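You operate a simulated robot arm through the tools that you are given. There is no shell and no other tool. Be economical: measure what you need, move in short steps, check, and stop when the job is done.

You run a simulated robot arm. Do the job below in one go: nothing can be reset, and whatever is moved stays where it is left.

## Task
Decant three pumps of stain gel into the red tin and close it.
Fine: slide the open tin under the spout and back out before the lid goes on.

Only the result counts: the job must be done as asked and must still hold three seconds after the hand-in. Knocking over, shifting, dropping, spilling or breaking anything else fails it. A push-on lid holds only when it is set on centred and level and pressed home; a screw cap is set on level and turned clockwise until tight.

## Robot
A 6-joint arm with a two-finger parallel gripper, fixed in place. Base frame: the origin is at the foot of the arm, x ahead of it, y to its left, z up; the work surface is at about z = 0. Readings come in cm, degrees, newtons and seconds.
With the tool pointing down near the work surface it reaches from about 14 to 58 cm from the base axis. Its first joint turns from -66.0 to 66.0 degrees. Payload 2.1 kg.
The TCP is the grasp point between the finger pads, 3 cm short of the fingertips. In the tool frame z runs along the fingers and y along their closing line. The gripper opens to 9.4 cm. The fingers are 2.8 cm wide and 1 cm thick; the gripper's body (5 by 9.6 cm) begins 5.5 cm behind the TCP.
Orientation is that of the tool frame in the base frame, as a unit quaternion [w, x, y, z]. With the fingers straight down and closing along the base's y, the tool's x points along the base's -x, its y along +y and its z along -z.

## Interface
- The arm moves only by the tool move_arm. Its argument "series" is a list of rows, each a list of 3 entries, a list of its own where there are three numbers: the turn, a rotation vector about the tool's x, y, z in degrees, then the shift along the tool's x, y, z in cm, then the gripper command, from -1 (fully open) to 1 (shut), values between in proportion. In form: [[[ax, ay, az], [dx, dy, dz], gripper], ...]. A call has 1 to 8 rows; each row shifts and turns the commanded pose from where the row before left it, along the tool's axes as they then stand. Each row takes 0.2 s and may step no farther than 5 cm and 8.6 degrees from the row before; otherwise, or with a gripper value out of range, the whole call is refused. A pose out of reach is approached as far as the arm can. The call stops where the force on the tool passes 90 N (or 10 N more than at its start, if that is more) or the arm is blocked; 0.2 s more then pass. The fingers move at their own pace (about 7.2 cm/s each) and stop on an object; they squeeze with about 30 N. The grip force told is the motor's: it shows also when the fingers shut on nothing. Time passes only in rows, and 0.2 s behind the last, so rows that do not move let the fingers close. The reply holds the time, the measured pose of the TCP, the force on the tool along the base axes, the opening and the grip force, in the units named above and with some noise, with the torque about the TCP (base axes, N m) and any sound that the robot's microphone picked up.
- Cameras (640 x 400 px; columns grow to the right, rows downward): "scene" is fixed at [8.37, -39.8, 50.42]; the picture's right is [0.45, -0.89, 0.00], its down [-0.33, -0.17, -0.93] and it looks along [0.83, 0.42, -0.37] (base axes); focal length 261 px, centre (320, 200). "wrist" rides on the gripper at [7.6, 1.4, -10.2] in the tool frame; the picture's right is [-0.18, 0.98, 0.00], its down [-0.75, -0.14, -0.64] and it looks along [-0.63, -0.12, 0.77] (tool axes); focal length 243 px, centre (320, 200). There is no depth. A picture from a camera that has moved, and an enlarged one, comes with that camera's place and axes in the base frame and with its lens.
- camera(camera): a new picture of that camera. The clock stands still meanwhile.
- enlarge(camera, box): a new picture of the part [left, top, right, bottom] of that camera's present view, enlarged. The clock stands still meanwhile.
- close_job(): hands the job in; it is judged then, once.

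Work in short steps. Places have to be worked out from the pictures, the camera data and where the tool is seen: move nearer, look again, correct. Check each grasp and each placing, and mend what went wrong. You have 120 turns and 76 pictures in all, those below and enlarged ones among them. Open the gripper and draw the arm clear of the work before you hand the job in, unless the task says otherwise; then end with one line.

The tools are called after "Call:" as name(argument=value, ...) on one line, values as JSON. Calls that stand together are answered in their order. move_arm: Moves the arm, as the interface text tells. Its arguments: {"type":"object","properties":{"series":{"type":"array","items":{"type":"array"}}},"required":["series"]} The other tools are called the same way: camera (camera) takes a picture; enlarge (camera, box) takes an enlarged picture of a part of a camera's view; close_job () hands the job in.

At the start:

```text
t: 0.0
tcp_pos: [24.52, -23.35, 41.76]
tcp_rot: [0.0, -0.001, 1.0, -0.001]
force: [-0.3, -0.2, 0.2]
wrist_torque: [-0.01, 0.01, -0.03]
opening: 9.43
grasp_force: 0.0
```

scene: 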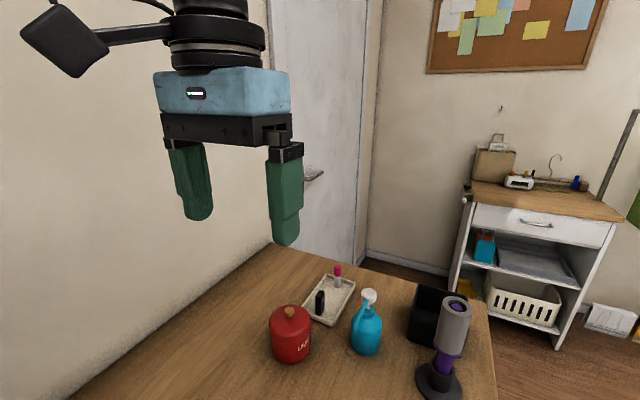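
wrist: 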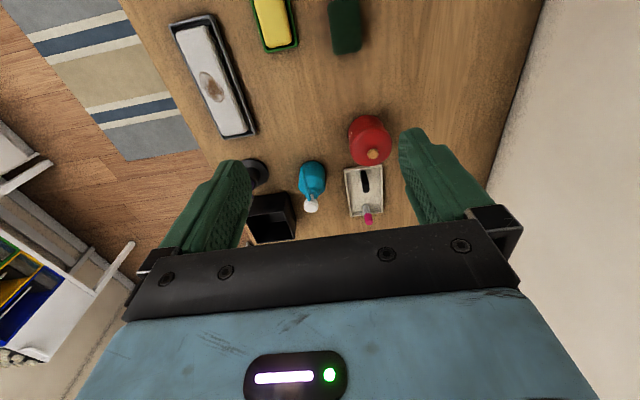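

I'll look closer at the objects in both views before moving.

Call:
enlarge(camera="scene", box=[240, 240, 500, 400])

Call:
enlarge(camera="wrist", box=[220, 90, 430, 250])

```text
2.46 times, centred on (370, 320) of scene
camera zoom: at [8.37, -39.8, 50.42], right [0.45, -0.89, 0.0], down [-0.33, -0.17, -0.93], along [0.83, 0.42, -0.37], focal length 642 px, centre (197, -95)
```

zoom: 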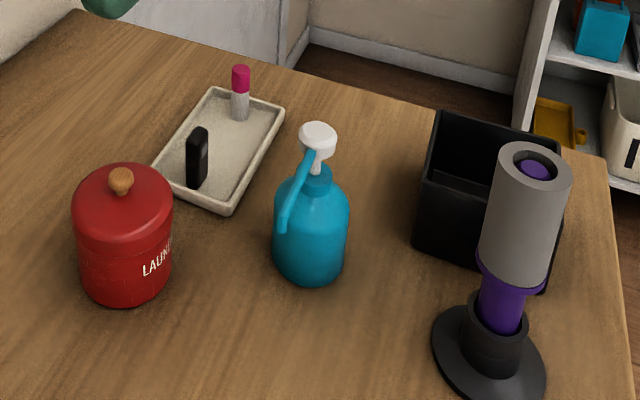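

```text
2.50 times, centred on (325, 170) of wrist
camera zoom: at [16.93, -21.94, 51.95], right [0.18, 0.98, 0.0], down [0.75, -0.14, 0.64], along [0.63, -0.12, -0.77], focal length 606 px, centre (308, 275)
```

zoom: 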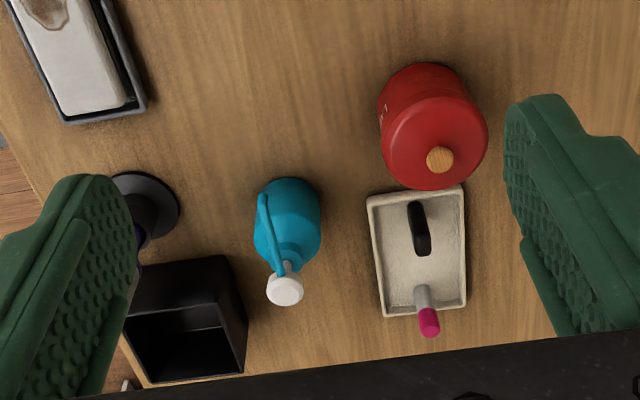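

The blue bottle with the white pump head seems the dispenser (around x 50, y -30). I'll go down a bit for a closer look at its spout, staying well above everything.

Call:
move_arm(series=[[[0, 0, 0], [0, -1, 4.5], -1], [[0, 0, 0], [0, -1, 4.5], -1], [[0, 0, 0], [0, -1, 4.5], -1]])

Call:
camera(camera="wrist")

Call:
enlarge(camera="scene", box=[330, 270, 430, 370])

```text
t: 0.8
tcp_pos: [24.41, -26.25, 28.22]
tcp_rot: [0.001, 0.0, 1.0, 0.0]
force: [-0.3, 0.1, -0.3]
wrist_torque: [0.0, 0.05, 0.03]
opening: 9.42
grasp_force: 0.0
```

```text
71 pictures are left
camera wrist: at [16.8, -24.87, 38.4], right [0.18, 0.98, 0.0], down [0.75, -0.14, 0.64], along [0.63, -0.12, -0.77], focal length 243 px, centre (320, 200)
```

wrist: 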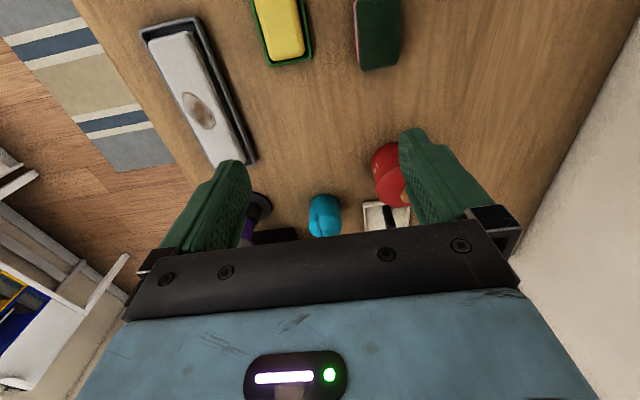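

```text
4.00 times, centred on (380, 320) of scene
camera zoom: at [8.37, -39.8, 50.42], right [0.45, -0.89, 0.0], down [-0.33, -0.17, -0.93], along [0.83, 0.42, -0.37], focal length 1043 px, centre (80, -280)
```

zoom: 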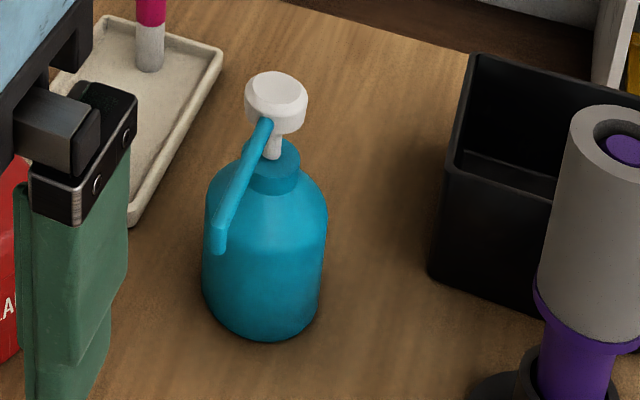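

The spout runs horizontally from the pump head toward the base, tip near (43, -30). Next I move above the tin for a close look at it.

Call:
move_arm(series=[[[0, 0, 0], [-3, 3.6, 0], -1], [[0, 0, 0], [-3, 3.6, 0], -1], [[0, 0, 0], [-3, 3.6, 0], -1], [[0, 0, 0], [0, 0, 0], -1]])

Call:
enlarge(camera="wrist", box=[200, 60, 440, 220])

Call:
enlarge(camera="scene", box=[240, 270, 380, 370])

```text
t: 1.8
tcp_pos: [33.48, -15.44, 28.16]
tcp_rot: [0.0, 0.0, 1.0, 0.0]
force: [0.0, 0.8, -0.1]
wrist_torque: [-0.01, 0.02, 0.01]
opening: 9.42
grasp_force: 0.1
```

```text
2.50 times, centred on (320, 140) of wrist
camera zoom: at [25.95, -14.06, 38.42], right [0.18, 0.98, 0.0], down [0.75, -0.14, 0.64], along [0.63, -0.12, -0.77], focal length 606 px, centre (320, 350)
```

zoom: 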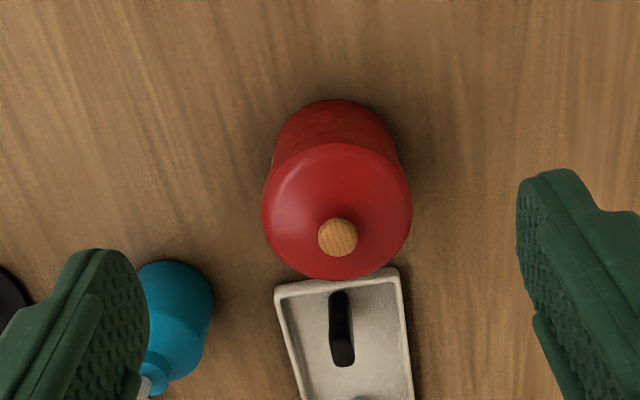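

```text
4.00 times, centred on (310, 320) of scene
camera zoom: at [8.37, -39.8, 50.42], right [0.45, -0.89, 0.0], down [-0.33, -0.17, -0.93], along [0.83, 0.42, -0.37], focal length 1043 px, centre (360, -280)
```

zoom: 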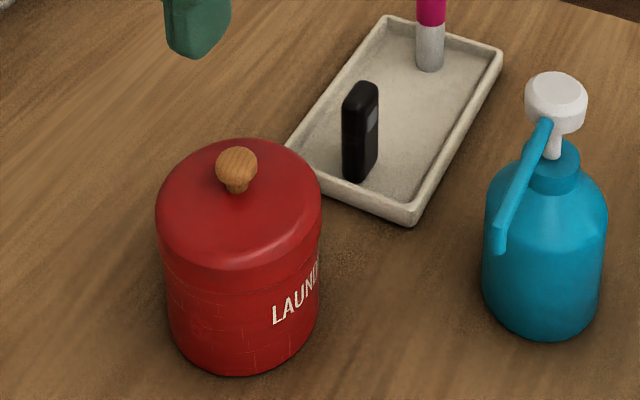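

The tin's lid centre works out to about (41.5, -16.15), diameter ~8.2, skirt z≈6–8.5, knob top ≈11. I'll line up above it with fingers straddling the lid skirt and check.

Call:
move_arm(series=[[[0, 0, 0], [-4, -0.35, 2], -1], [[0, 0, 0], [-4, -0.36, 2], -1], [[0, 0, 0], [0, 0, 4.5], -1], [[0, 0, 0], [0, 0, 4.2], -1], [[0, 0, 0], [0, 0, 0], -1]])

Call:
enlarge(camera="wrist", box=[160, 60, 480, 260])

Call:
enlarge(camera="scene", box=[220, 200, 420, 380])

```text
t: 3.0
tcp_pos: [41.64, -16.19, 15.43]
tcp_rot: [0.0, -0.001, 1.0, 0.001]
force: [-0.3, -0.4, 0.1]
wrist_torque: [0.04, 0.0, -0.02]
opening: 9.42
grasp_force: 0.0
```

```text
2.00 times, centred on (320, 160) of wrist
camera zoom: at [34.03, -14.8, 25.66], right [0.18, 0.98, 0.0], down [0.75, -0.14, 0.64], along [0.63, -0.12, -0.77], focal length 485 px, centre (320, 280)
```

zoom: 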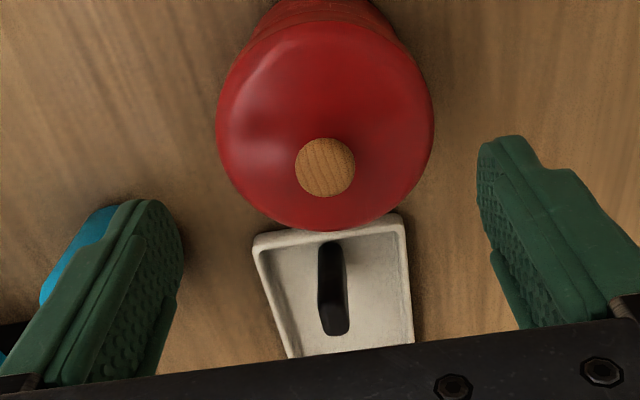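

```text
2.22 times, centred on (320, 290) of scene
camera zoom: at [8.37, -39.8, 50.42], right [0.45, -0.89, 0.0], down [-0.33, -0.17, -0.93], along [0.83, 0.42, -0.37], focal length 580 px, centre (320, 0)
```

zoom: 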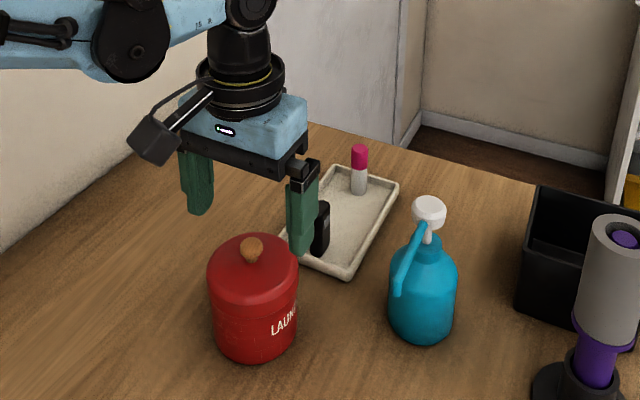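

The knob reads (41.6, -16.1) again; the fingers straddle the lid. Descending to the skirt and closing.

Call:
move_arm(series=[[[0, 0, 0], [0.15, 0.1, 3], -1], [[0, 0, 0], [0, 0, 3.1], -1], [[0, 0, 0], [0, 0, 0], -1]])

Call:
enlarge(camera="scene", box=[240, 260, 360, 370])

```text
t: 3.8
tcp_pos: [41.37, -15.98, 9.36]
tcp_rot: [0.001, -0.001, 1.0, 0.0]
force: [-0.1, -0.5, -0.2]
wrist_torque: [-0.01, 0.01, 0.0]
opening: 9.39
grasp_force: 0.1
```

```text
3.64 times, centred on (300, 315) of scene
camera zoom: at [8.37, -39.8, 50.42], right [0.45, -0.89, 0.0], down [-0.33, -0.17, -0.93], along [0.83, 0.42, -0.37], focal length 948 px, centre (393, -218)
```

zoom: 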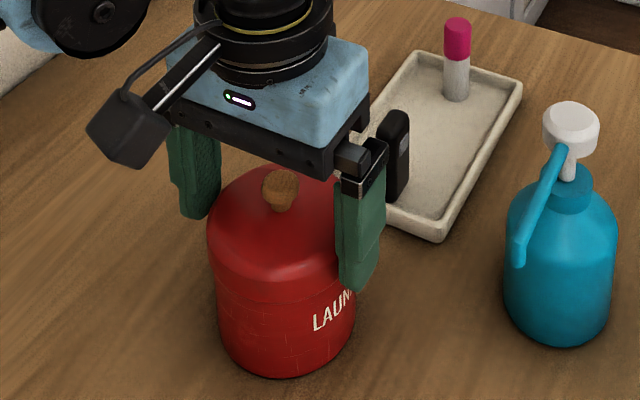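

Fingers flank the lid skirt. Close gently and read the width.

Call:
move_arm(series=[[[0, 0, 0], [0, 0, 0], 1], [[0, 0, 0], [0, 0, 0], 1], [[0, 0, 0], [0, 0, 0], 1]])

Call:
enlarge(camera="scene", box=[240, 260, 360, 370])

```text
t: 4.6
tcp_pos: [41.36, -16.02, 9.53]
tcp_rot: [0.0, -0.001, 1.0, 0.0]
force: [0.6, -0.6, -0.3]
wrist_torque: [0.01, 0.02, -0.02]
opening: 8.3
grasp_force: 29.6
heard: snap
```

```text
3.64 times, centred on (300, 315) of scene
camera zoom: at [8.37, -39.8, 50.42], right [0.45, -0.89, 0.0], down [-0.33, -0.17, -0.93], along [0.83, 0.42, -0.37], focal length 948 px, centre (393, -218)
```

zoom: 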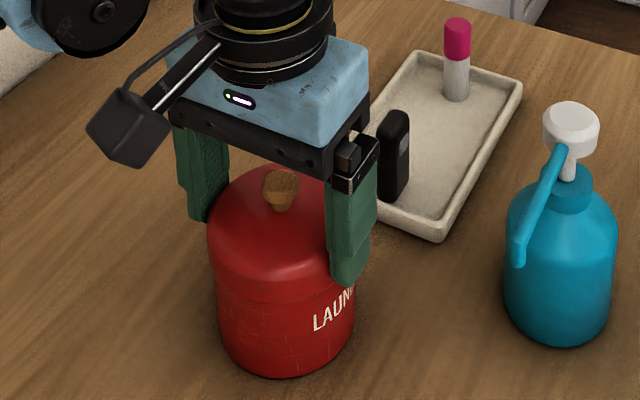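

Gripped at 8.3 cm, with a snap heard (lid likely popped). Lift slowly and look.

Call:
move_arm(series=[[[0, 0, 0], [0, 0, -0.5], 1], [[0, 0, 0], [0, 0, -0.5], 1], [[0, 0, 0], [0, 0, -1], 1], [[0, 0, 0], [0, 0, 0], 1]])

Call:
enlarge(camera="scene", box=[240, 260, 360, 370])

```text
t: 5.6
tcp_pos: [41.45, -15.96, 11.53]
tcp_rot: [0.0, -0.001, 1.0, 0.0]
force: [-0.1, 0.4, 0.3]
wrist_torque: [0.0, 0.01, 0.02]
opening: 8.32
grasp_force: 29.8
```

```text
3.64 times, centred on (300, 315) of scene
camera zoom: at [8.37, -39.8, 50.42], right [0.45, -0.89, 0.0], down [-0.33, -0.17, -0.93], along [0.83, 0.42, -0.37], focal length 948 px, centre (393, -218)
```

zoom: 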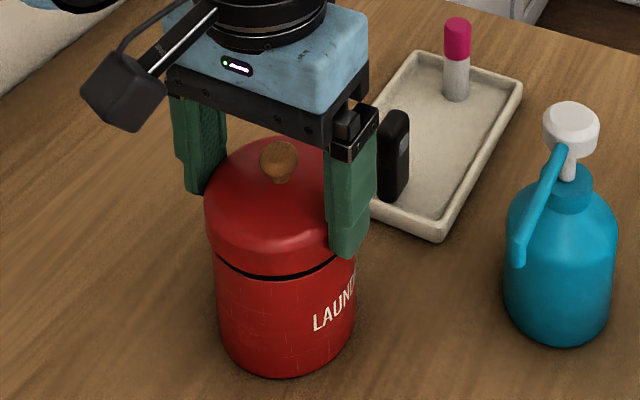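

The lid is free. I lift higher and carry it 13 cm to +y to park it.

Call:
move_arm(series=[[[0, 0, 0], [0, 0, -3], 1], [[0, 0, 0], [0, 0, -3], 1], [[0, 0, 0], [0, 4.5, 0], 1], [[0, 0, 0], [0, 4.5, 0], 1], [[0, 0, 0], [0, 4, 0], 1], [[0, 0, 0], [0, 0, 0], 1]])

Call:
enlarge(camera="scene", box=[180, 200, 400, 370])

Call:
camera(camera="wrist")

```text
t: 7.0
tcp_pos: [41.23, -3.04, 17.35]
tcp_rot: [0.0, 0.0, 1.0, 0.0]
force: [-0.1, 0.2, 0.5]
wrist_torque: [0.02, -0.01, -0.03]
opening: 8.28
grasp_force: 29.9
```

```text
2.35 times, centred on (290, 285) of scene
camera zoom: at [8.37, -39.8, 50.42], right [0.45, -0.89, 0.0], down [-0.33, -0.17, -0.93], along [0.83, 0.42, -0.37], focal length 614 px, centre (391, 0)
```

zoom: 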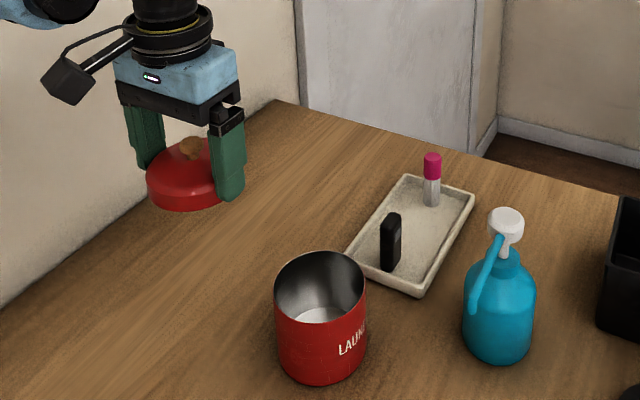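

```text
61 pictures are left
camera wrist: at [33.71, -1.61, 27.54], right [0.18, 0.98, 0.0], down [0.75, -0.14, 0.64], along [0.63, -0.12, -0.77], focal length 243 px, centre (320, 200)
```

wrist: 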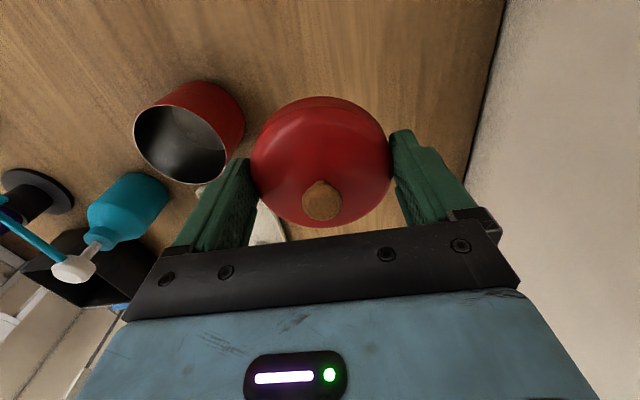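

The lid is in hand, open tin undisturbed. I lower the lid toward the bare table at (41, -3), slowing at the end.

Call:
move_arm(series=[[[0, 0, 0], [0, 0, 4.5], 1], [[0, 0, 0], [0, 0, 4.5], 1], [[0, 0, 0], [0, 0, 3], 1], [[0, 0, 0], [0, 0, 0.8], 1], [[0, 0, 0], [0, 0, 0], 1]])

Call:
enlarge(camera="scene", box=[200, 230, 300, 310])

```text
t: 8.2
tcp_pos: [41.36, -3.15, 4.69]
tcp_rot: [0.0, -0.001, 1.0, 0.0]
force: [0.1, -0.3, -0.2]
wrist_torque: [0.03, -0.02, -0.01]
opening: 8.28
grasp_force: 30.2
```

```text
5.00 times, centred on (250, 270) of scene
camera zoom: at [8.37, -39.8, 50.42], right [0.45, -0.89, 0.0], down [-0.33, -0.17, -0.93], along [0.83, 0.42, -0.37], focal length 1304 px, centre (670, -150)
```

zoom: 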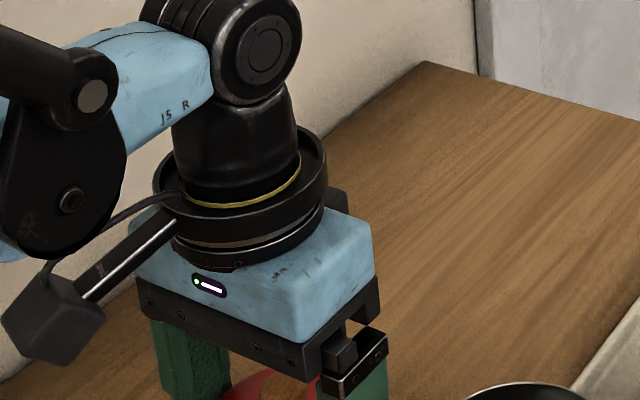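

Still free (no force). Continue down in small steps until contact.

Call:
move_arm(series=[[[0, 0, 0], [0, 0, 0.4], 1], [[0, 0, 0], [0, 0, 0.3], 1], [[0, 0, 0], [0, 0, 0.2], 1], [[0, 0, 0], [0, 0, 0], 1]])

Call:
enlarge(camera="scene", box=[200, 270, 300, 350])

```text
t: 9.2
tcp_pos: [41.29, -3.06, 3.77]
tcp_rot: [0.0, -0.001, 1.0, 0.0]
force: [0.7, 0.3, -0.6]
wrist_torque: [0.01, -0.03, 0.0]
opening: 8.31
grasp_force: 30.2
```

```text
5.00 times, centred on (250, 310) of scene
camera zoom: at [8.37, -39.8, 50.42], right [0.45, -0.89, 0.0], down [-0.33, -0.17, -0.93], along [0.83, 0.42, -0.37], focal length 1304 px, centre (670, -350)
```

zoom: 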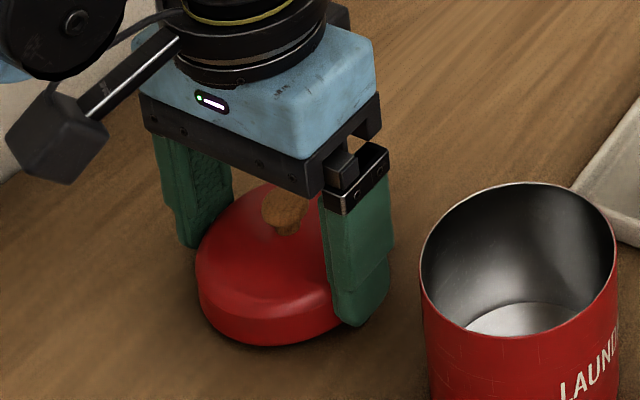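

Call:
move_arm(series=[[[0, 0, 0], [0, 0, 0.15], 1], [[0, 0, 0], [0, 0, 0.15], 1], [[0, 0, 0], [0, 0, 0.15], 1], [[0, 0, 0], [0, 0, 0], 1]])

```text
t: 10.2
tcp_pos: [41.32, -3.01, 3.3]
tcp_rot: [0.0, -0.001, 1.0, 0.0]
force: [-0.2, 0.3, -1.0]
wrist_torque: [-0.02, -0.03, -0.02]
opening: 8.3
grasp_force: 30.3
```

Fingertips are 3 mm above the table with no contact force; go 2 mm more, then release.

Call:
move_arm(series=[[[0, 0, 0], [0, 0, 0.2], 1], [[0, 0, 0], [0, 0, 0], 1]])

Call:
move_arm(series=[[[0, 0, 0], [0, 0, 0], 0.5], [[0, 0, 0], [0, 0, 0], -1], [[0, 0, 0], [0, 0, 0], -1], [[0, 0, 0], [0, 0, 0], -1]])

Call:
enlarge(camera="scene", box=[200, 270, 300, 350])

```text
t: 10.8
tcp_pos: [41.36, -3.06, 3.03]
tcp_rot: [0.0, -0.001, 1.0, 0.0]
force: [0.1, -0.3, 0.3]
wrist_torque: [0.02, 0.01, -0.04]
opening: 8.28
grasp_force: 29.8
```

```text
t: 11.8
tcp_pos: [41.4, -3.09, 3.05]
tcp_rot: [0.001, -0.001, 1.0, 0.0]
force: [-0.3, 0.2, 0.8]
wrist_torque: [0.02, -0.02, -0.03]
opening: 9.4
grasp_force: 0.0
```

```text
5.00 times, centred on (250, 310) of scene
camera zoom: at [8.37, -39.8, 50.42], right [0.45, -0.89, 0.0], down [-0.33, -0.17, -0.93], along [0.83, 0.42, -0.37], focal length 1304 px, centre (670, -350)
```

zoom: 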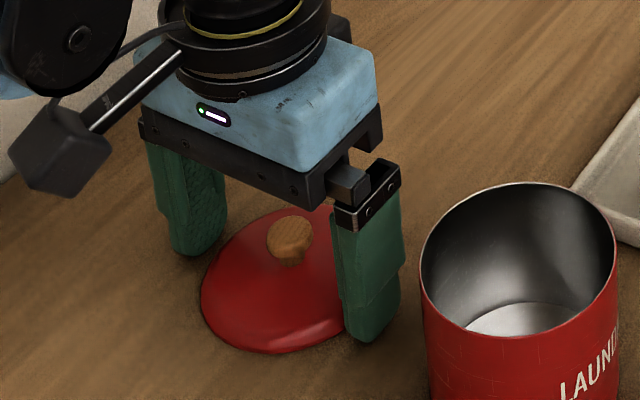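

The lid looks odd after release; I raise the gripper straight up and look at it.

Call:
move_arm(series=[[[0, 0, 0], [0, 0, -2], -1], [[0, 0, 0], [0, 0, -4], -1], [[0, 0, 0], [0, 0, -4.5], -1], [[0, 0, 0], [0, 0, -4.5], -1], [[0, 0, 0], [0, 0, 0], -1]])

Call:
enlarge(camera="scene", box=[200, 270, 300, 350])

Call:
enlarge(camera="wrist", box=[120, 60, 440, 260])

```text
t: 13.0
tcp_pos: [41.56, -3.13, 18.06]
tcp_rot: [0.0, -0.001, 1.0, 0.0]
force: [1.1, 0.4, -0.3]
wrist_torque: [0.01, -0.02, 0.04]
opening: 9.39
grasp_force: 0.0
```

```text
5.00 times, centred on (250, 310) of scene
camera zoom: at [8.37, -39.8, 50.42], right [0.45, -0.89, 0.0], down [-0.33, -0.17, -0.93], along [0.83, 0.42, -0.37], focal length 1304 px, centre (670, -350)
```

zoom: 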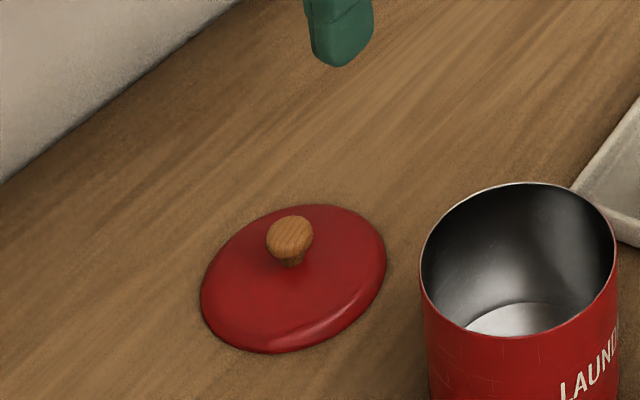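

```text
2.00 times, centred on (280, 160) of wrist
camera zoom: at [33.84, -1.69, 28.31], right [0.18, 0.98, 0.0], down [0.75, -0.14, 0.64], along [0.63, -0.12, -0.77], focal length 485 px, centre (400, 280)
```

zoom: 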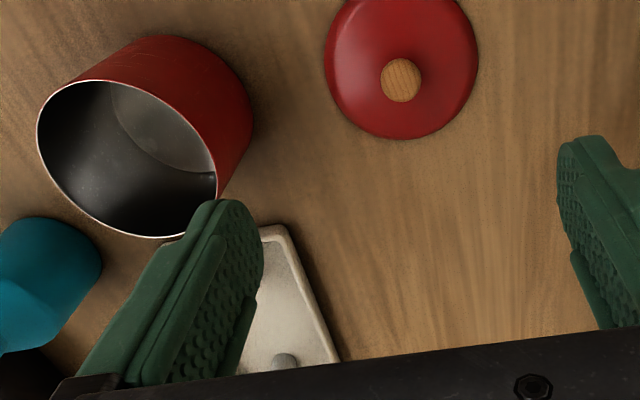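

The knob centre now reads z≈2.3, so the lid lies low on the table. I check it at higher zoom for tilt or damage.

Call:
enlarge(camera="scene", box=[225, 300, 275, 345])

Call:
enlarge(camera="wrist", box=[240, 20, 400, 140])

```text
8.89 times, centred on (250, 322) of scene
camera zoom: at [8.37, -39.8, 50.42], right [0.45, -0.89, 0.0], down [-0.33, -0.17, -0.93], along [0.83, 0.42, -0.37], focal length 2318 px, centre (942, -889)
```

zoom: 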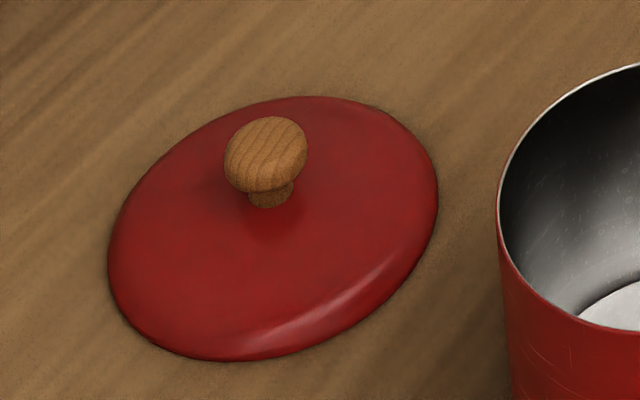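

```text
3.33 times, centred on (320, 80) of wrist
camera zoom: at [33.84, -1.69, 28.31], right [0.18, 0.98, 0.0], down [0.75, -0.14, 0.64], along [0.63, -0.12, -0.77], focal length 809 px, centre (320, 600)
```

zoom: 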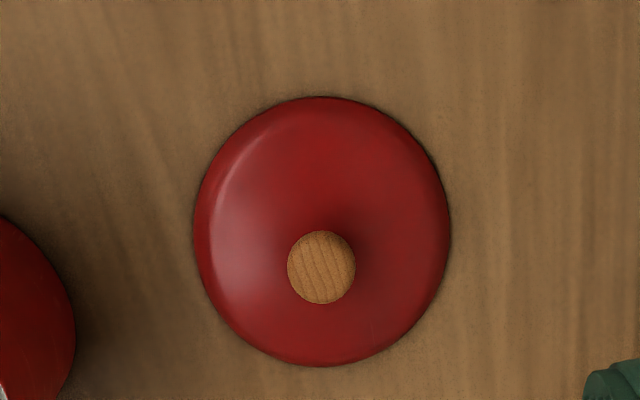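

The lid lies level and intact. Now I move back toward the base side to get a low view of the spout for its tip position.

Call:
move_arm(series=[[[0, 0, 0], [4, 0, -1], -1], [[0, 0, 0], [4, -2.5, -1], -1], [[0, 0, 0], [4, -2.5, 0], -1], [[0, 0, 0], [1.5, -4.5, 0], -1], [[0, 0, 0], [0, -4.8, 0], -1], [[0, 0, 0], [0, -4.8, 0], -1], [[0, 0, 0], [0, -4.8, 0], -1], [[0, 0, 0], [0, 0, 0], -1]])

Call:
enlarge(camera="wrist", box=[200, 80, 440, 260])

Call:
enlarge(camera="scene", box=[330, 270, 420, 360])

```text
t: 14.8
tcp_pos: [27.84, -27.08, 20.18]
tcp_rot: [-0.001, -0.001, 1.0, 0.001]
force: [0.3, 0.3, -0.5]
wrist_torque: [-0.04, 0.01, 0.0]
opening: 9.42
grasp_force: 0.0
```

```text
2.22 times, centred on (320, 170) of wrist
camera zoom: at [20.17, -25.74, 30.31], right [0.18, 0.98, 0.0], down [0.75, -0.14, 0.64], along [0.63, -0.12, -0.77], focal length 539 px, centre (320, 267)
```

zoom: 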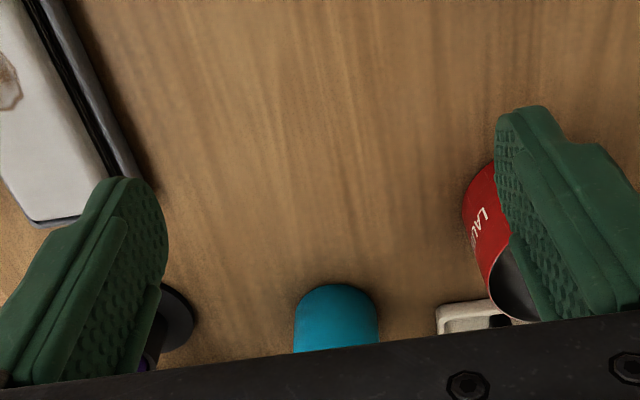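

```text
4.44 times, centred on (375, 315) of scene
camera zoom: at [8.37, -39.81, 50.42], right [0.45, -0.89, 0.0], down [-0.33, -0.17, -0.93], along [0.83, 0.42, -0.37], focal length 1159 px, centre (76, -311)
```

zoom: 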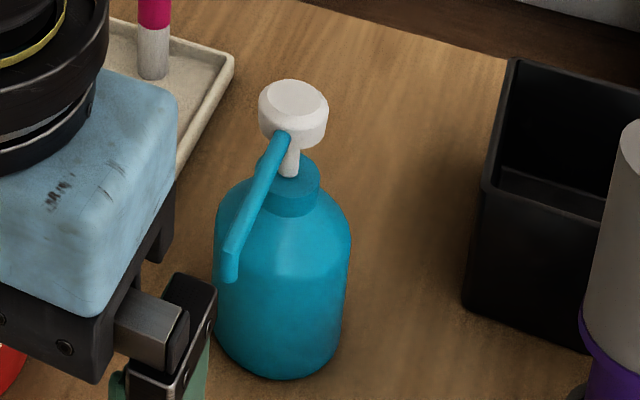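

Too far back; move forward and slightly up to see the spout between the fingers.

Call:
move_arm(series=[[[0, 0, 0], [-3, 0, -2], -1], [[0, 0, 0], [-3, 0, -2], -1], [[0, 0, 0], [-3, 0, -0.5], -1], [[0, 0, 0], [0, 0, 0], -1]])

Call:
enlarge(camera="wrist", box=[220, 90, 420, 250])

```text
t: 15.8
tcp_pos: [36.87, -26.98, 24.58]
tcp_rot: [0.0, 0.0, 1.0, 0.0]
force: [0.0, -0.2, 0.5]
wrist_torque: [0.01, 0.01, 0.0]
opening: 9.41
grasp_force: 0.0
```

```text
2.50 times, centred on (320, 170) of wrist
camera zoom: at [29.22, -25.61, 34.83], right [0.18, 0.98, 0.0], down [0.75, -0.14, 0.64], along [0.63, -0.12, -0.77], focal length 606 px, centre (320, 275)
```

zoom: 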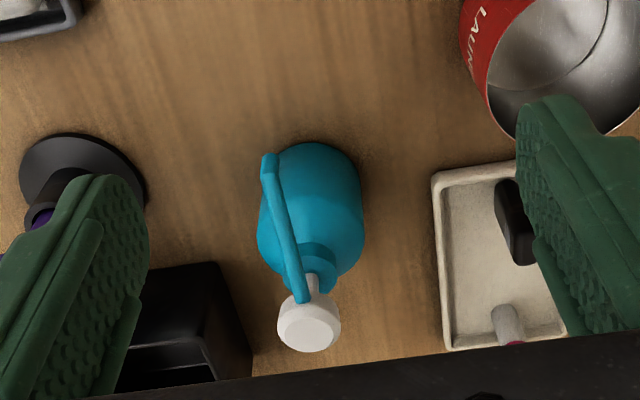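

Spout tip triangulates to about (40.4, -30.0, 13), pump head top to (49.6, -30, 14). I'll grip the open tin by its +y wall (one finger inside, shallow), so first move above that wall with 4 cm opening.

Call:
move_arm(series=[[[0, 0, 0], [0, 5, 0], -1], [[0, 0, 0], [-2, 4.5, 0], -0.5], [[0, 0, 0], [-2.5, 4, 0], 0.15], [[0, 0, 0], [0, 1.5, 4], 0.15], [[0, 0, 0], [0, 0, 4.4], 0.15], [[0, 0, 0], [0, 0, 0], 0.15]])

Call:
enlarge(camera="wrist", box=[160, 60, 480, 260])

Call:
enlarge(camera="scene", box=[220, 250, 360, 370])

```text
t: 17.2
tcp_pos: [41.34, -12.05, 16.17]
tcp_rot: [0.0, 0.0, 1.0, 0.0]
force: [0.2, -0.2, 0.4]
wrist_torque: [0.0, 0.0, -0.02]
opening: 4.03
grasp_force: 0.0
```

```text
2.00 times, centred on (320, 160) of wrist
camera zoom: at [33.73, -10.67, 26.34], right [0.18, 0.98, 0.0], down [0.75, -0.14, 0.64], along [0.63, -0.12, -0.77], focal length 485 px, centre (320, 280)
```

zoom: 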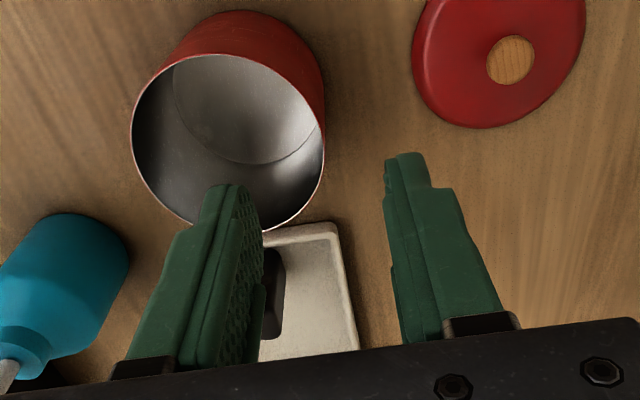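

```text
3.33 times, centred on (290, 310) of scene
camera zoom: at [8.37, -39.8, 50.42], right [0.45, -0.89, 0.0], down [-0.33, -0.17, -0.93], along [0.83, 0.42, -0.37], focal length 869 px, centre (420, -167)
```

zoom: 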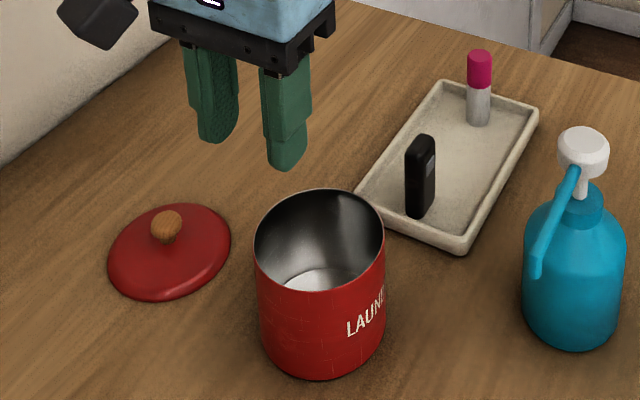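

The +y wall is at about (41.6, -12.0), rim z≈7.5; the fingers straddle it. Lower so tips are about 1.5 cm below the rim, then check.

Call:
move_arm(series=[[[0, 0, 0], [-0.25, 0, 3.5], 0.15], [[0, 0, 0], [0, 0, 2.2], 0.15], [[0, 0, 0], [0, 0, 1.5], 0.15], [[0, 0, 0], [0, 0, 0], 0.15]])

Call:
enlarge(camera="wrist", box=[160, 20, 480, 260])

Call:
enlarge(camera="scene", box=[220, 250, 360, 370])

```text
t: 18.2
tcp_pos: [41.6, -11.99, 8.96]
tcp_rot: [0.0, -0.001, 1.0, -0.001]
force: [-0.1, 0.1, 0.3]
wrist_torque: [0.0, -0.01, 0.0]
opening: 3.99
grasp_force: 0.1
```

```text
1.67 times, centred on (320, 140) of wrist
camera zoom: at [33.99, -10.63, 19.14], right [0.18, 0.98, 0.0], down [0.75, -0.14, 0.64], along [0.63, -0.12, -0.77], focal length 404 px, centre (320, 300)
```

zoom: 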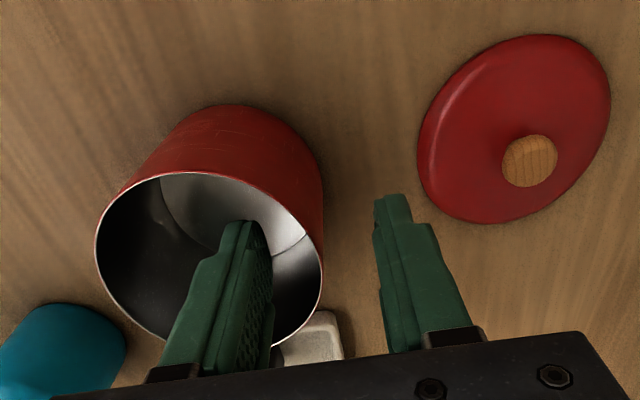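

```text
3.33 times, centred on (290, 310) of scene
camera zoom: at [8.37, -39.8, 50.42], right [0.45, -0.89, 0.0], down [-0.33, -0.17, -0.93], along [0.83, 0.42, -0.37], focal length 869 px, centre (420, -167)
```

zoom: 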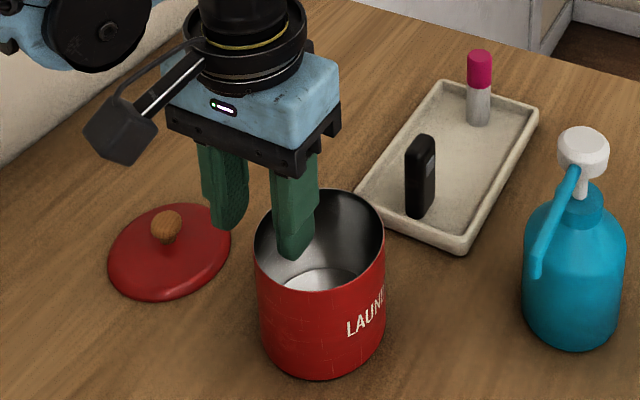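

One finger is inside, one outside. Close on the wall.

Call:
move_arm(series=[[[0, 0, 0], [0, 0, 0], 0.5], [[0, 0, 0], [0, 0, 0], 0.8], [[0, 0, 0], [0, 0, 0], 1], [[0, 0, 0], [0, 0, 0], 1]])

Call:
enlarge(camera="scene", box=[220, 250, 360, 370])

```text
t: 19.2
tcp_pos: [41.61, -12.12, 8.9]
tcp_rot: [0.0, -0.001, 1.0, -0.001]
force: [1.5, -0.4, -0.2]
wrist_torque: [0.06, -0.01, 0.02]
opening: 0.54
grasp_force: 29.4
```

```text
3.33 times, centred on (290, 310) of scene
camera zoom: at [8.37, -39.8, 50.42], right [0.45, -0.89, 0.0], down [-0.33, -0.17, -0.93], along [0.83, 0.42, -0.37], focal length 869 px, centre (420, -167)
```

zoom: 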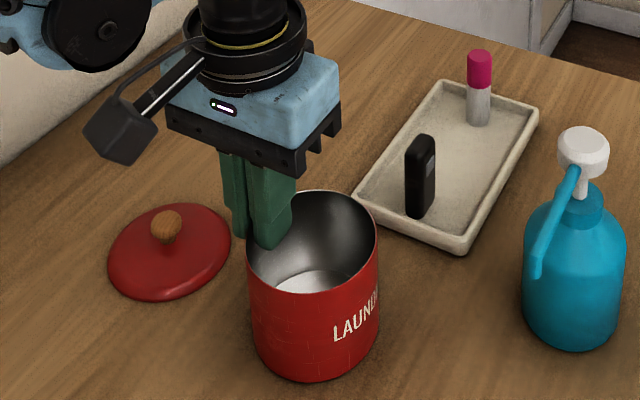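

Wall gripped (0.54 cm incl. curvature). Slide the tin toward the spout in gentle steps, first 8 cm.

Call:
move_arm(series=[[[0, 0, 0], [0.2, -1, 0], 1], [[0, 0, 0], [0.2, -1.4, 0], 1], [[0, 0, 0], [0.2, -1.4, 0], 1], [[0, 0, 0], [0.2, -1.4, 0], 1], [[0, 0, 0], [0.2, -1.4, 0], 1], [[0, 0, 0], [0.2, -1.4, 0], 1], [[0, 0, 0], [0, 0, 0], 1]])

Call:
enlarge(camera="scene", box=[260, 260, 420, 390])

Call:
camera(camera="wrist")

```text
t: 20.8
tcp_pos: [40.37, -19.97, 8.95]
tcp_rot: [0.0, -0.001, 1.0, 0.0]
force: [0.0, 1.5, 2.4]
wrist_torque: [0.05, 0.02, 0.02]
opening: 0.56
grasp_force: 29.9
```

```text
3.08 times, centred on (340, 325) of scene
camera zoom: at [8.37, -39.8, 50.42], right [0.45, -0.89, 0.0], down [-0.33, -0.17, -0.93], along [0.83, 0.42, -0.37], focal length 802 px, centre (258, -185)
```

zoom: 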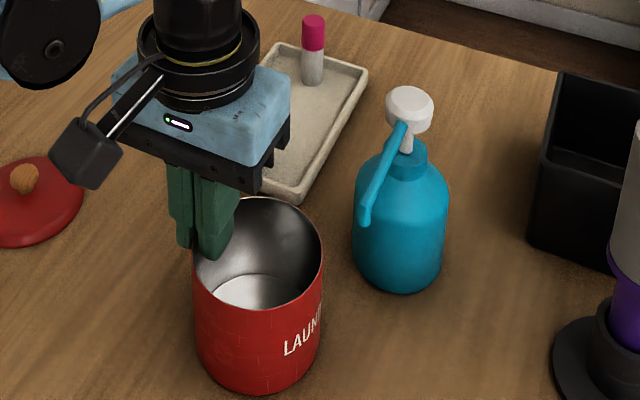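

```text
44 pictures are left
camera wrist: at [32.84, -18.62, 19.16], right [0.18, 0.98, 0.0], down [0.75, -0.14, 0.64], along [0.63, -0.12, -0.77], focal length 243 px, centre (320, 200)
```

wrist: 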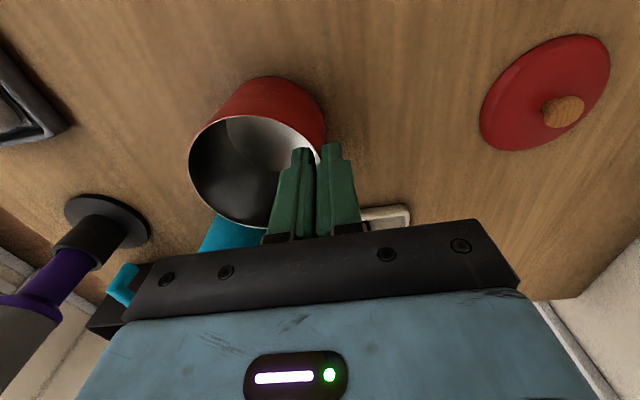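

The spout tip reads about (40.9, -30, 12.2), top ~13.5, so the gripper body (z≥14.4) clears. Slide another 4.4 cm.

Call:
move_arm(series=[[[0, 0, 0], [-0.1, -1.2, 0], 1], [[0, 0, 0], [-0.1, -1.2, 0], 1], [[0, 0, 0], [-0.1, -1.2, 0], 1], [[0, 0, 0], [0, -0.8, 0], 1], [[0, 0, 0], [0, 0, 0], 1]])

Call:
enlarge(camera="scene", box=[280, 260, 420, 390])

```text
t: 22.0
tcp_pos: [40.63, -24.43, 8.93]
tcp_rot: [0.0, -0.001, 1.0, 0.0]
force: [-0.5, -0.3, -0.5]
wrist_torque: [0.04, -0.03, 0.0]
opening: 0.55
grasp_force: 30.8
```

```text
3.08 times, centred on (350, 325) of scene
camera zoom: at [8.37, -39.8, 50.42], right [0.45, -0.89, 0.0], down [-0.33, -0.17, -0.93], along [0.83, 0.42, -0.37], focal length 802 px, centre (228, -185)
```

zoom: 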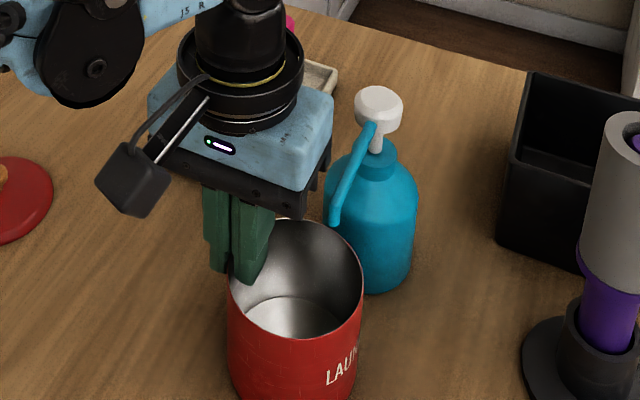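

By the rim ellipse the tin is centred at (40.4, -28.1) with the spout tip projecting inside. Release the wall, and lift straight up.

Call:
move_arm(series=[[[0, 0, 0], [0, 0, 0], 0.6], [[0, 0, 0], [0, 0, 0], 0.6], [[0, 0, 0], [0, 0, 0], 0.6], [[0, 0, 0], [0, 0, -2], 0.6], [[0, 0, 0], [0, 0, -4], 0.6], [[0, 0, 0], [0, 0, -4.5], 0.6], [[0, 0, 0], [0, 0, -2], 0.6], [[0, 0, 0], [0, 0, 0], 1]])

Call:
enlarge(camera="scene", box=[280, 260, 420, 390])

Call:
camera(camera="wrist")

```text
t: 23.8
tcp_pos: [40.82, -24.35, 21.49]
tcp_rot: [0.0, -0.001, 1.0, 0.0]
force: [0.1, 0.8, 0.2]
wrist_torque: [0.0, -0.03, -0.03]
opening: 0.03
grasp_force: 29.8
```

```text
3.08 times, centred on (350, 325) of scene
camera zoom: at [8.37, -39.8, 50.42], right [0.45, -0.89, 0.0], down [-0.33, -0.17, -0.93], along [0.83, 0.42, -0.37], focal length 802 px, centre (228, -185)
```

zoom: 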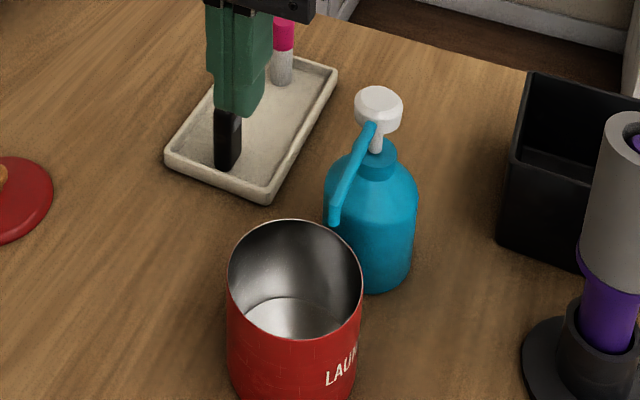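

```text
41 pictures are left
camera wrist: at [33.15, -22.99, 31.78], right [0.18, 0.98, 0.0], down [0.75, -0.14, 0.64], along [0.63, -0.12, -0.77], focal length 243 px, centre (320, 200)
```

wrist: 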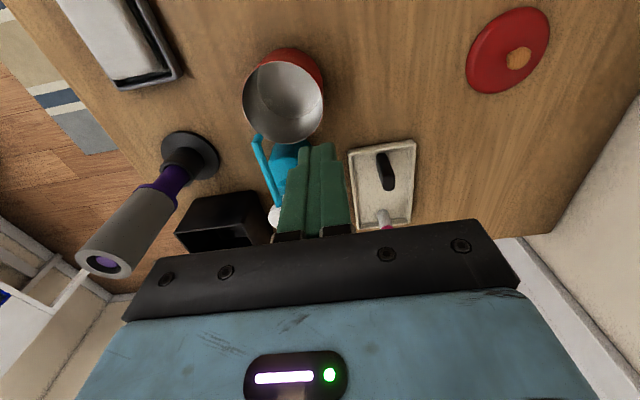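

The spout sits about 2 cm off the tin centre; inside, but I'd like more margin. I'll nudge the tin ~0.8 cm further in -y with closed fingers from its +y side.

Call:
move_arm(series=[[[0, 0, 0], [0.2, 2.6, 0], 1], [[0, 0, 0], [0, 0, 5], 1], [[0, 0, 0], [0, 0, 5], 1], [[0, 0, 0], [0, 0, 5], 1], [[0, 0, 0], [0, -0.8, 0], 1], [[0, 0, 0], [0, -0.6, 0], 1], [[0, 0, 0], [0, -0.5, 0], 1], [[0, 0, 0], [0, 0, 0], 1]])

Call:
enlarge(camera="scene", box=[280, 260, 420, 390])

```text
t: 25.6
tcp_pos: [40.5, -23.72, 6.4]
tcp_rot: [-0.001, -0.001, 1.0, 0.001]
force: [-0.2, 0.6, -0.4]
wrist_torque: [-0.03, 0.01, 0.01]
opening: 0.0
grasp_force: 30.2
```

```text
3.08 times, centred on (350, 325) of scene
camera zoom: at [8.37, -39.8, 50.42], right [0.45, -0.89, 0.0], down [-0.33, -0.17, -0.93], along [0.83, 0.42, -0.37], focal length 802 px, centre (228, -185)
```

zoom: 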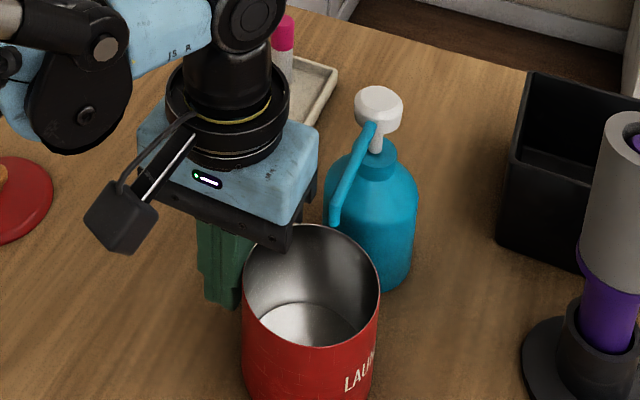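

Tin moved ~0.9 cm; now centred ≈(40.5, -29). Back off, rise, and go above the pump head.

Call:
move_arm(series=[[[0, 0, 0], [0, 1, 0], 1], [[0, 0, 0], [0, 0, -4.5], 1], [[0, 0, 0], [0, 0, -4.8], 1], [[0, 0, 0], [0, 0, -4.8], 1], [[0, 0, 0], [-3, -2.3, 0], 1], [[0, 0, 0], [-3, -2.5, 0], 1], [[0, 0, 0], [-3, -2.5, 0], 1], [[0, 0, 0], [0, 0, 0], 1]])

Call:
enlarge(camera="scene", box=[280, 220, 440, 350])

Call:
enlarge(camera="wrist", box=[200, 80, 440, 260])

```text
t: 27.4
tcp_pos: [48.12, -29.0, 20.43]
tcp_rot: [0.0, -0.001, 1.0, 0.0]
force: [0.8, -0.3, 0.4]
wrist_torque: [-0.02, -0.03, 0.01]
opening: 0.0
grasp_force: 30.0
out of reach, approached as far as the arm can: row 7
```

```text
3.08 times, centred on (360, 285) of scene
camera zoom: at [8.37, -39.8, 50.42], right [0.45, -0.89, 0.0], down [-0.33, -0.17, -0.93], along [0.83, 0.42, -0.37], focal length 802 px, centre (197, -62)
```

zoom: 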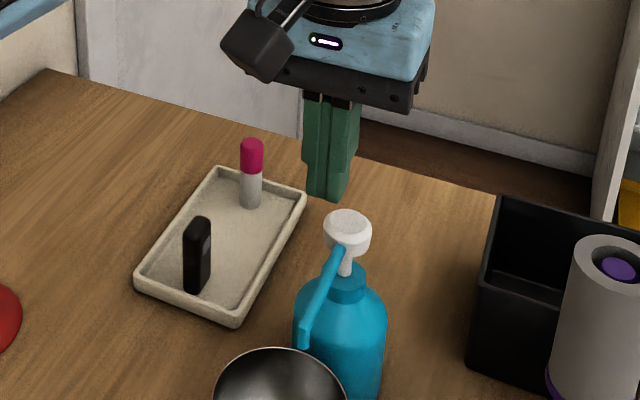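

```text
2.22 times, centred on (320, 170) of wrist
camera zoom: at [40.42, -27.61, 30.61], right [0.18, 0.98, 0.0], down [0.75, -0.14, 0.64], along [0.63, -0.12, -0.77], focal length 539 px, centre (320, 267)
```

zoom: 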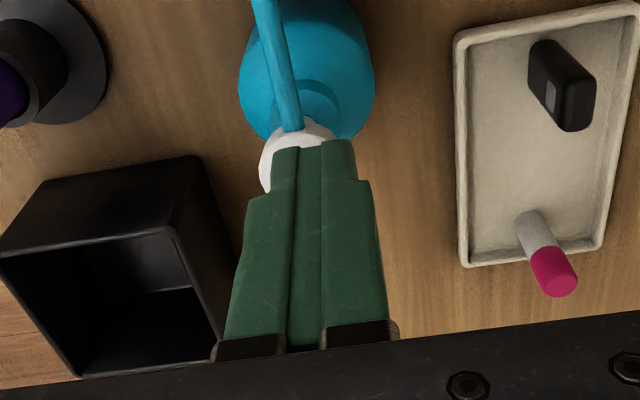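

The straight-down pose runs out of reach at r≈56; head is at ≈(49.2, -30.1). I tilt the tool 12° so the fingertips point outward, which gains reach.

Call:
move_arm(series=[[[3.13, -5.1, 0], [0, 0, 0], 1], [[3.13, -5.1, 0], [0, 0, 0], 1], [[0, 0, 0], [0, 0, 0], 1]])

Call:
enlarge(camera="scene", box=[320, 240, 420, 320])

Call:
enlarge(camera="wrist", box=[220, 80, 420, 230])

```text
t: 28.2
tcp_pos: [48.2, -29.0, 20.32]
tcp_rot: [0.09, 0.0, 0.994, -0.055]
force: [-0.3, 0.4, 0.0]
wrist_torque: [0.0, 0.0, -0.04]
opening: 0.01
grasp_force: 29.7
```

```text
5.00 times, centred on (370, 280) of scene
camera zoom: at [8.37, -39.8, 50.42], right [0.45, -0.89, 0.0], down [-0.33, -0.17, -0.93], along [0.83, 0.42, -0.37], focal length 1304 px, centre (70, -200)
```

zoom: 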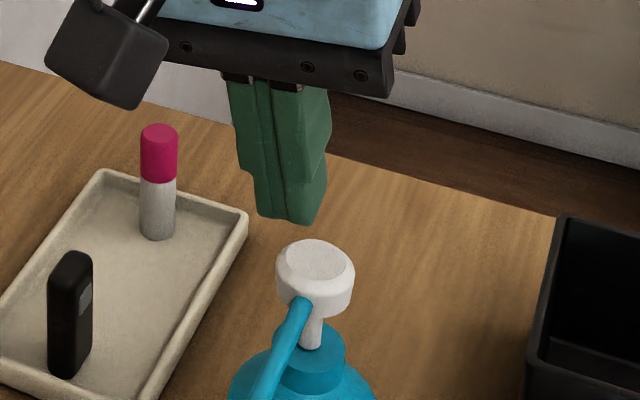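

```text
2.67 times, centred on (320, 155) of wrist
camera zoom: at [38.81, -26.58, 28.84], right [0.19, 0.98, -0.07], down [0.63, -0.06, 0.78], along [0.76, -0.19, -0.62], focal length 647 px, centre (320, 320)
```

zoom: 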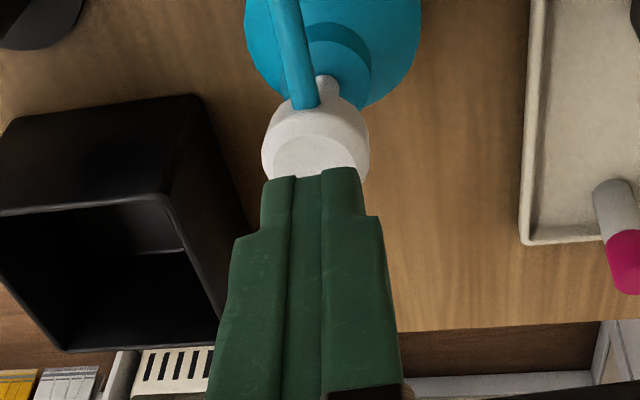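

With the tilt, tips are at ≈(48.7, -29.3, 17.4) and the head at ≈(49.7, -29.9, 14). I shift over it and descend 2 cm, then check alignment.

Call:
move_arm(series=[[[0, 0, 0], [-0.73, -0.59, 0.2], 1], [[0, 0, 0], [0.354, 0.216, 1.956], 1], [[0, 0, 0], [0, 0, 0], 1]])

Call:
enlarge(camera="scene", box=[320, 240, 420, 320])

Call:
enlarge(camera="wrist", box=[220, 80, 420, 230])

```text
t: 29.0
tcp_pos: [48.88, -29.54, 18.27]
tcp_rot: [0.089, 0.0, 0.995, -0.055]
force: [0.1, 0.5, 0.2]
wrist_torque: [0.0, 0.0, -0.02]
opening: 0.0
grasp_force: 30.3
```

```text
5.00 times, centred on (370, 280) of scene
camera zoom: at [8.37, -39.8, 50.42], right [0.45, -0.89, 0.0], down [-0.33, -0.17, -0.93], along [0.83, 0.42, -0.37], focal length 1304 px, centre (70, -200)
```

zoom: 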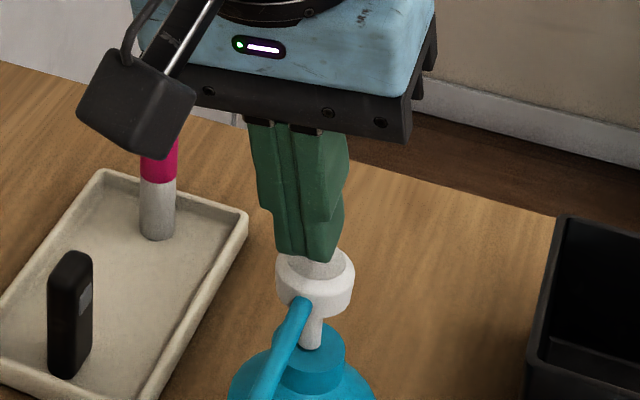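

```text
2.67 times, centred on (320, 155) of wrist
camera zoom: at [39.6, -27.21, 26.76], right [0.19, 0.98, -0.07], down [0.63, -0.06, 0.78], along [0.76, -0.19, -0.63], focal length 647 px, centre (320, 320)
```

zoom: 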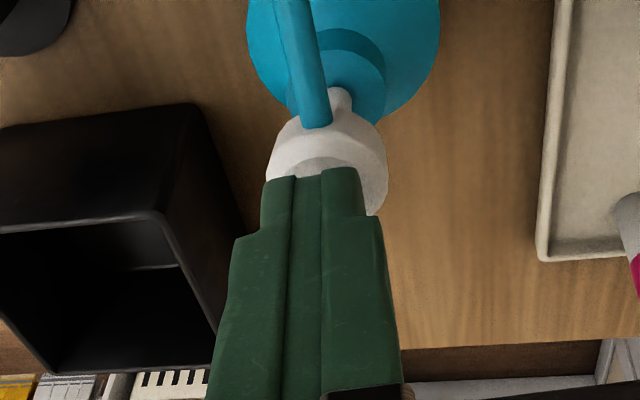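

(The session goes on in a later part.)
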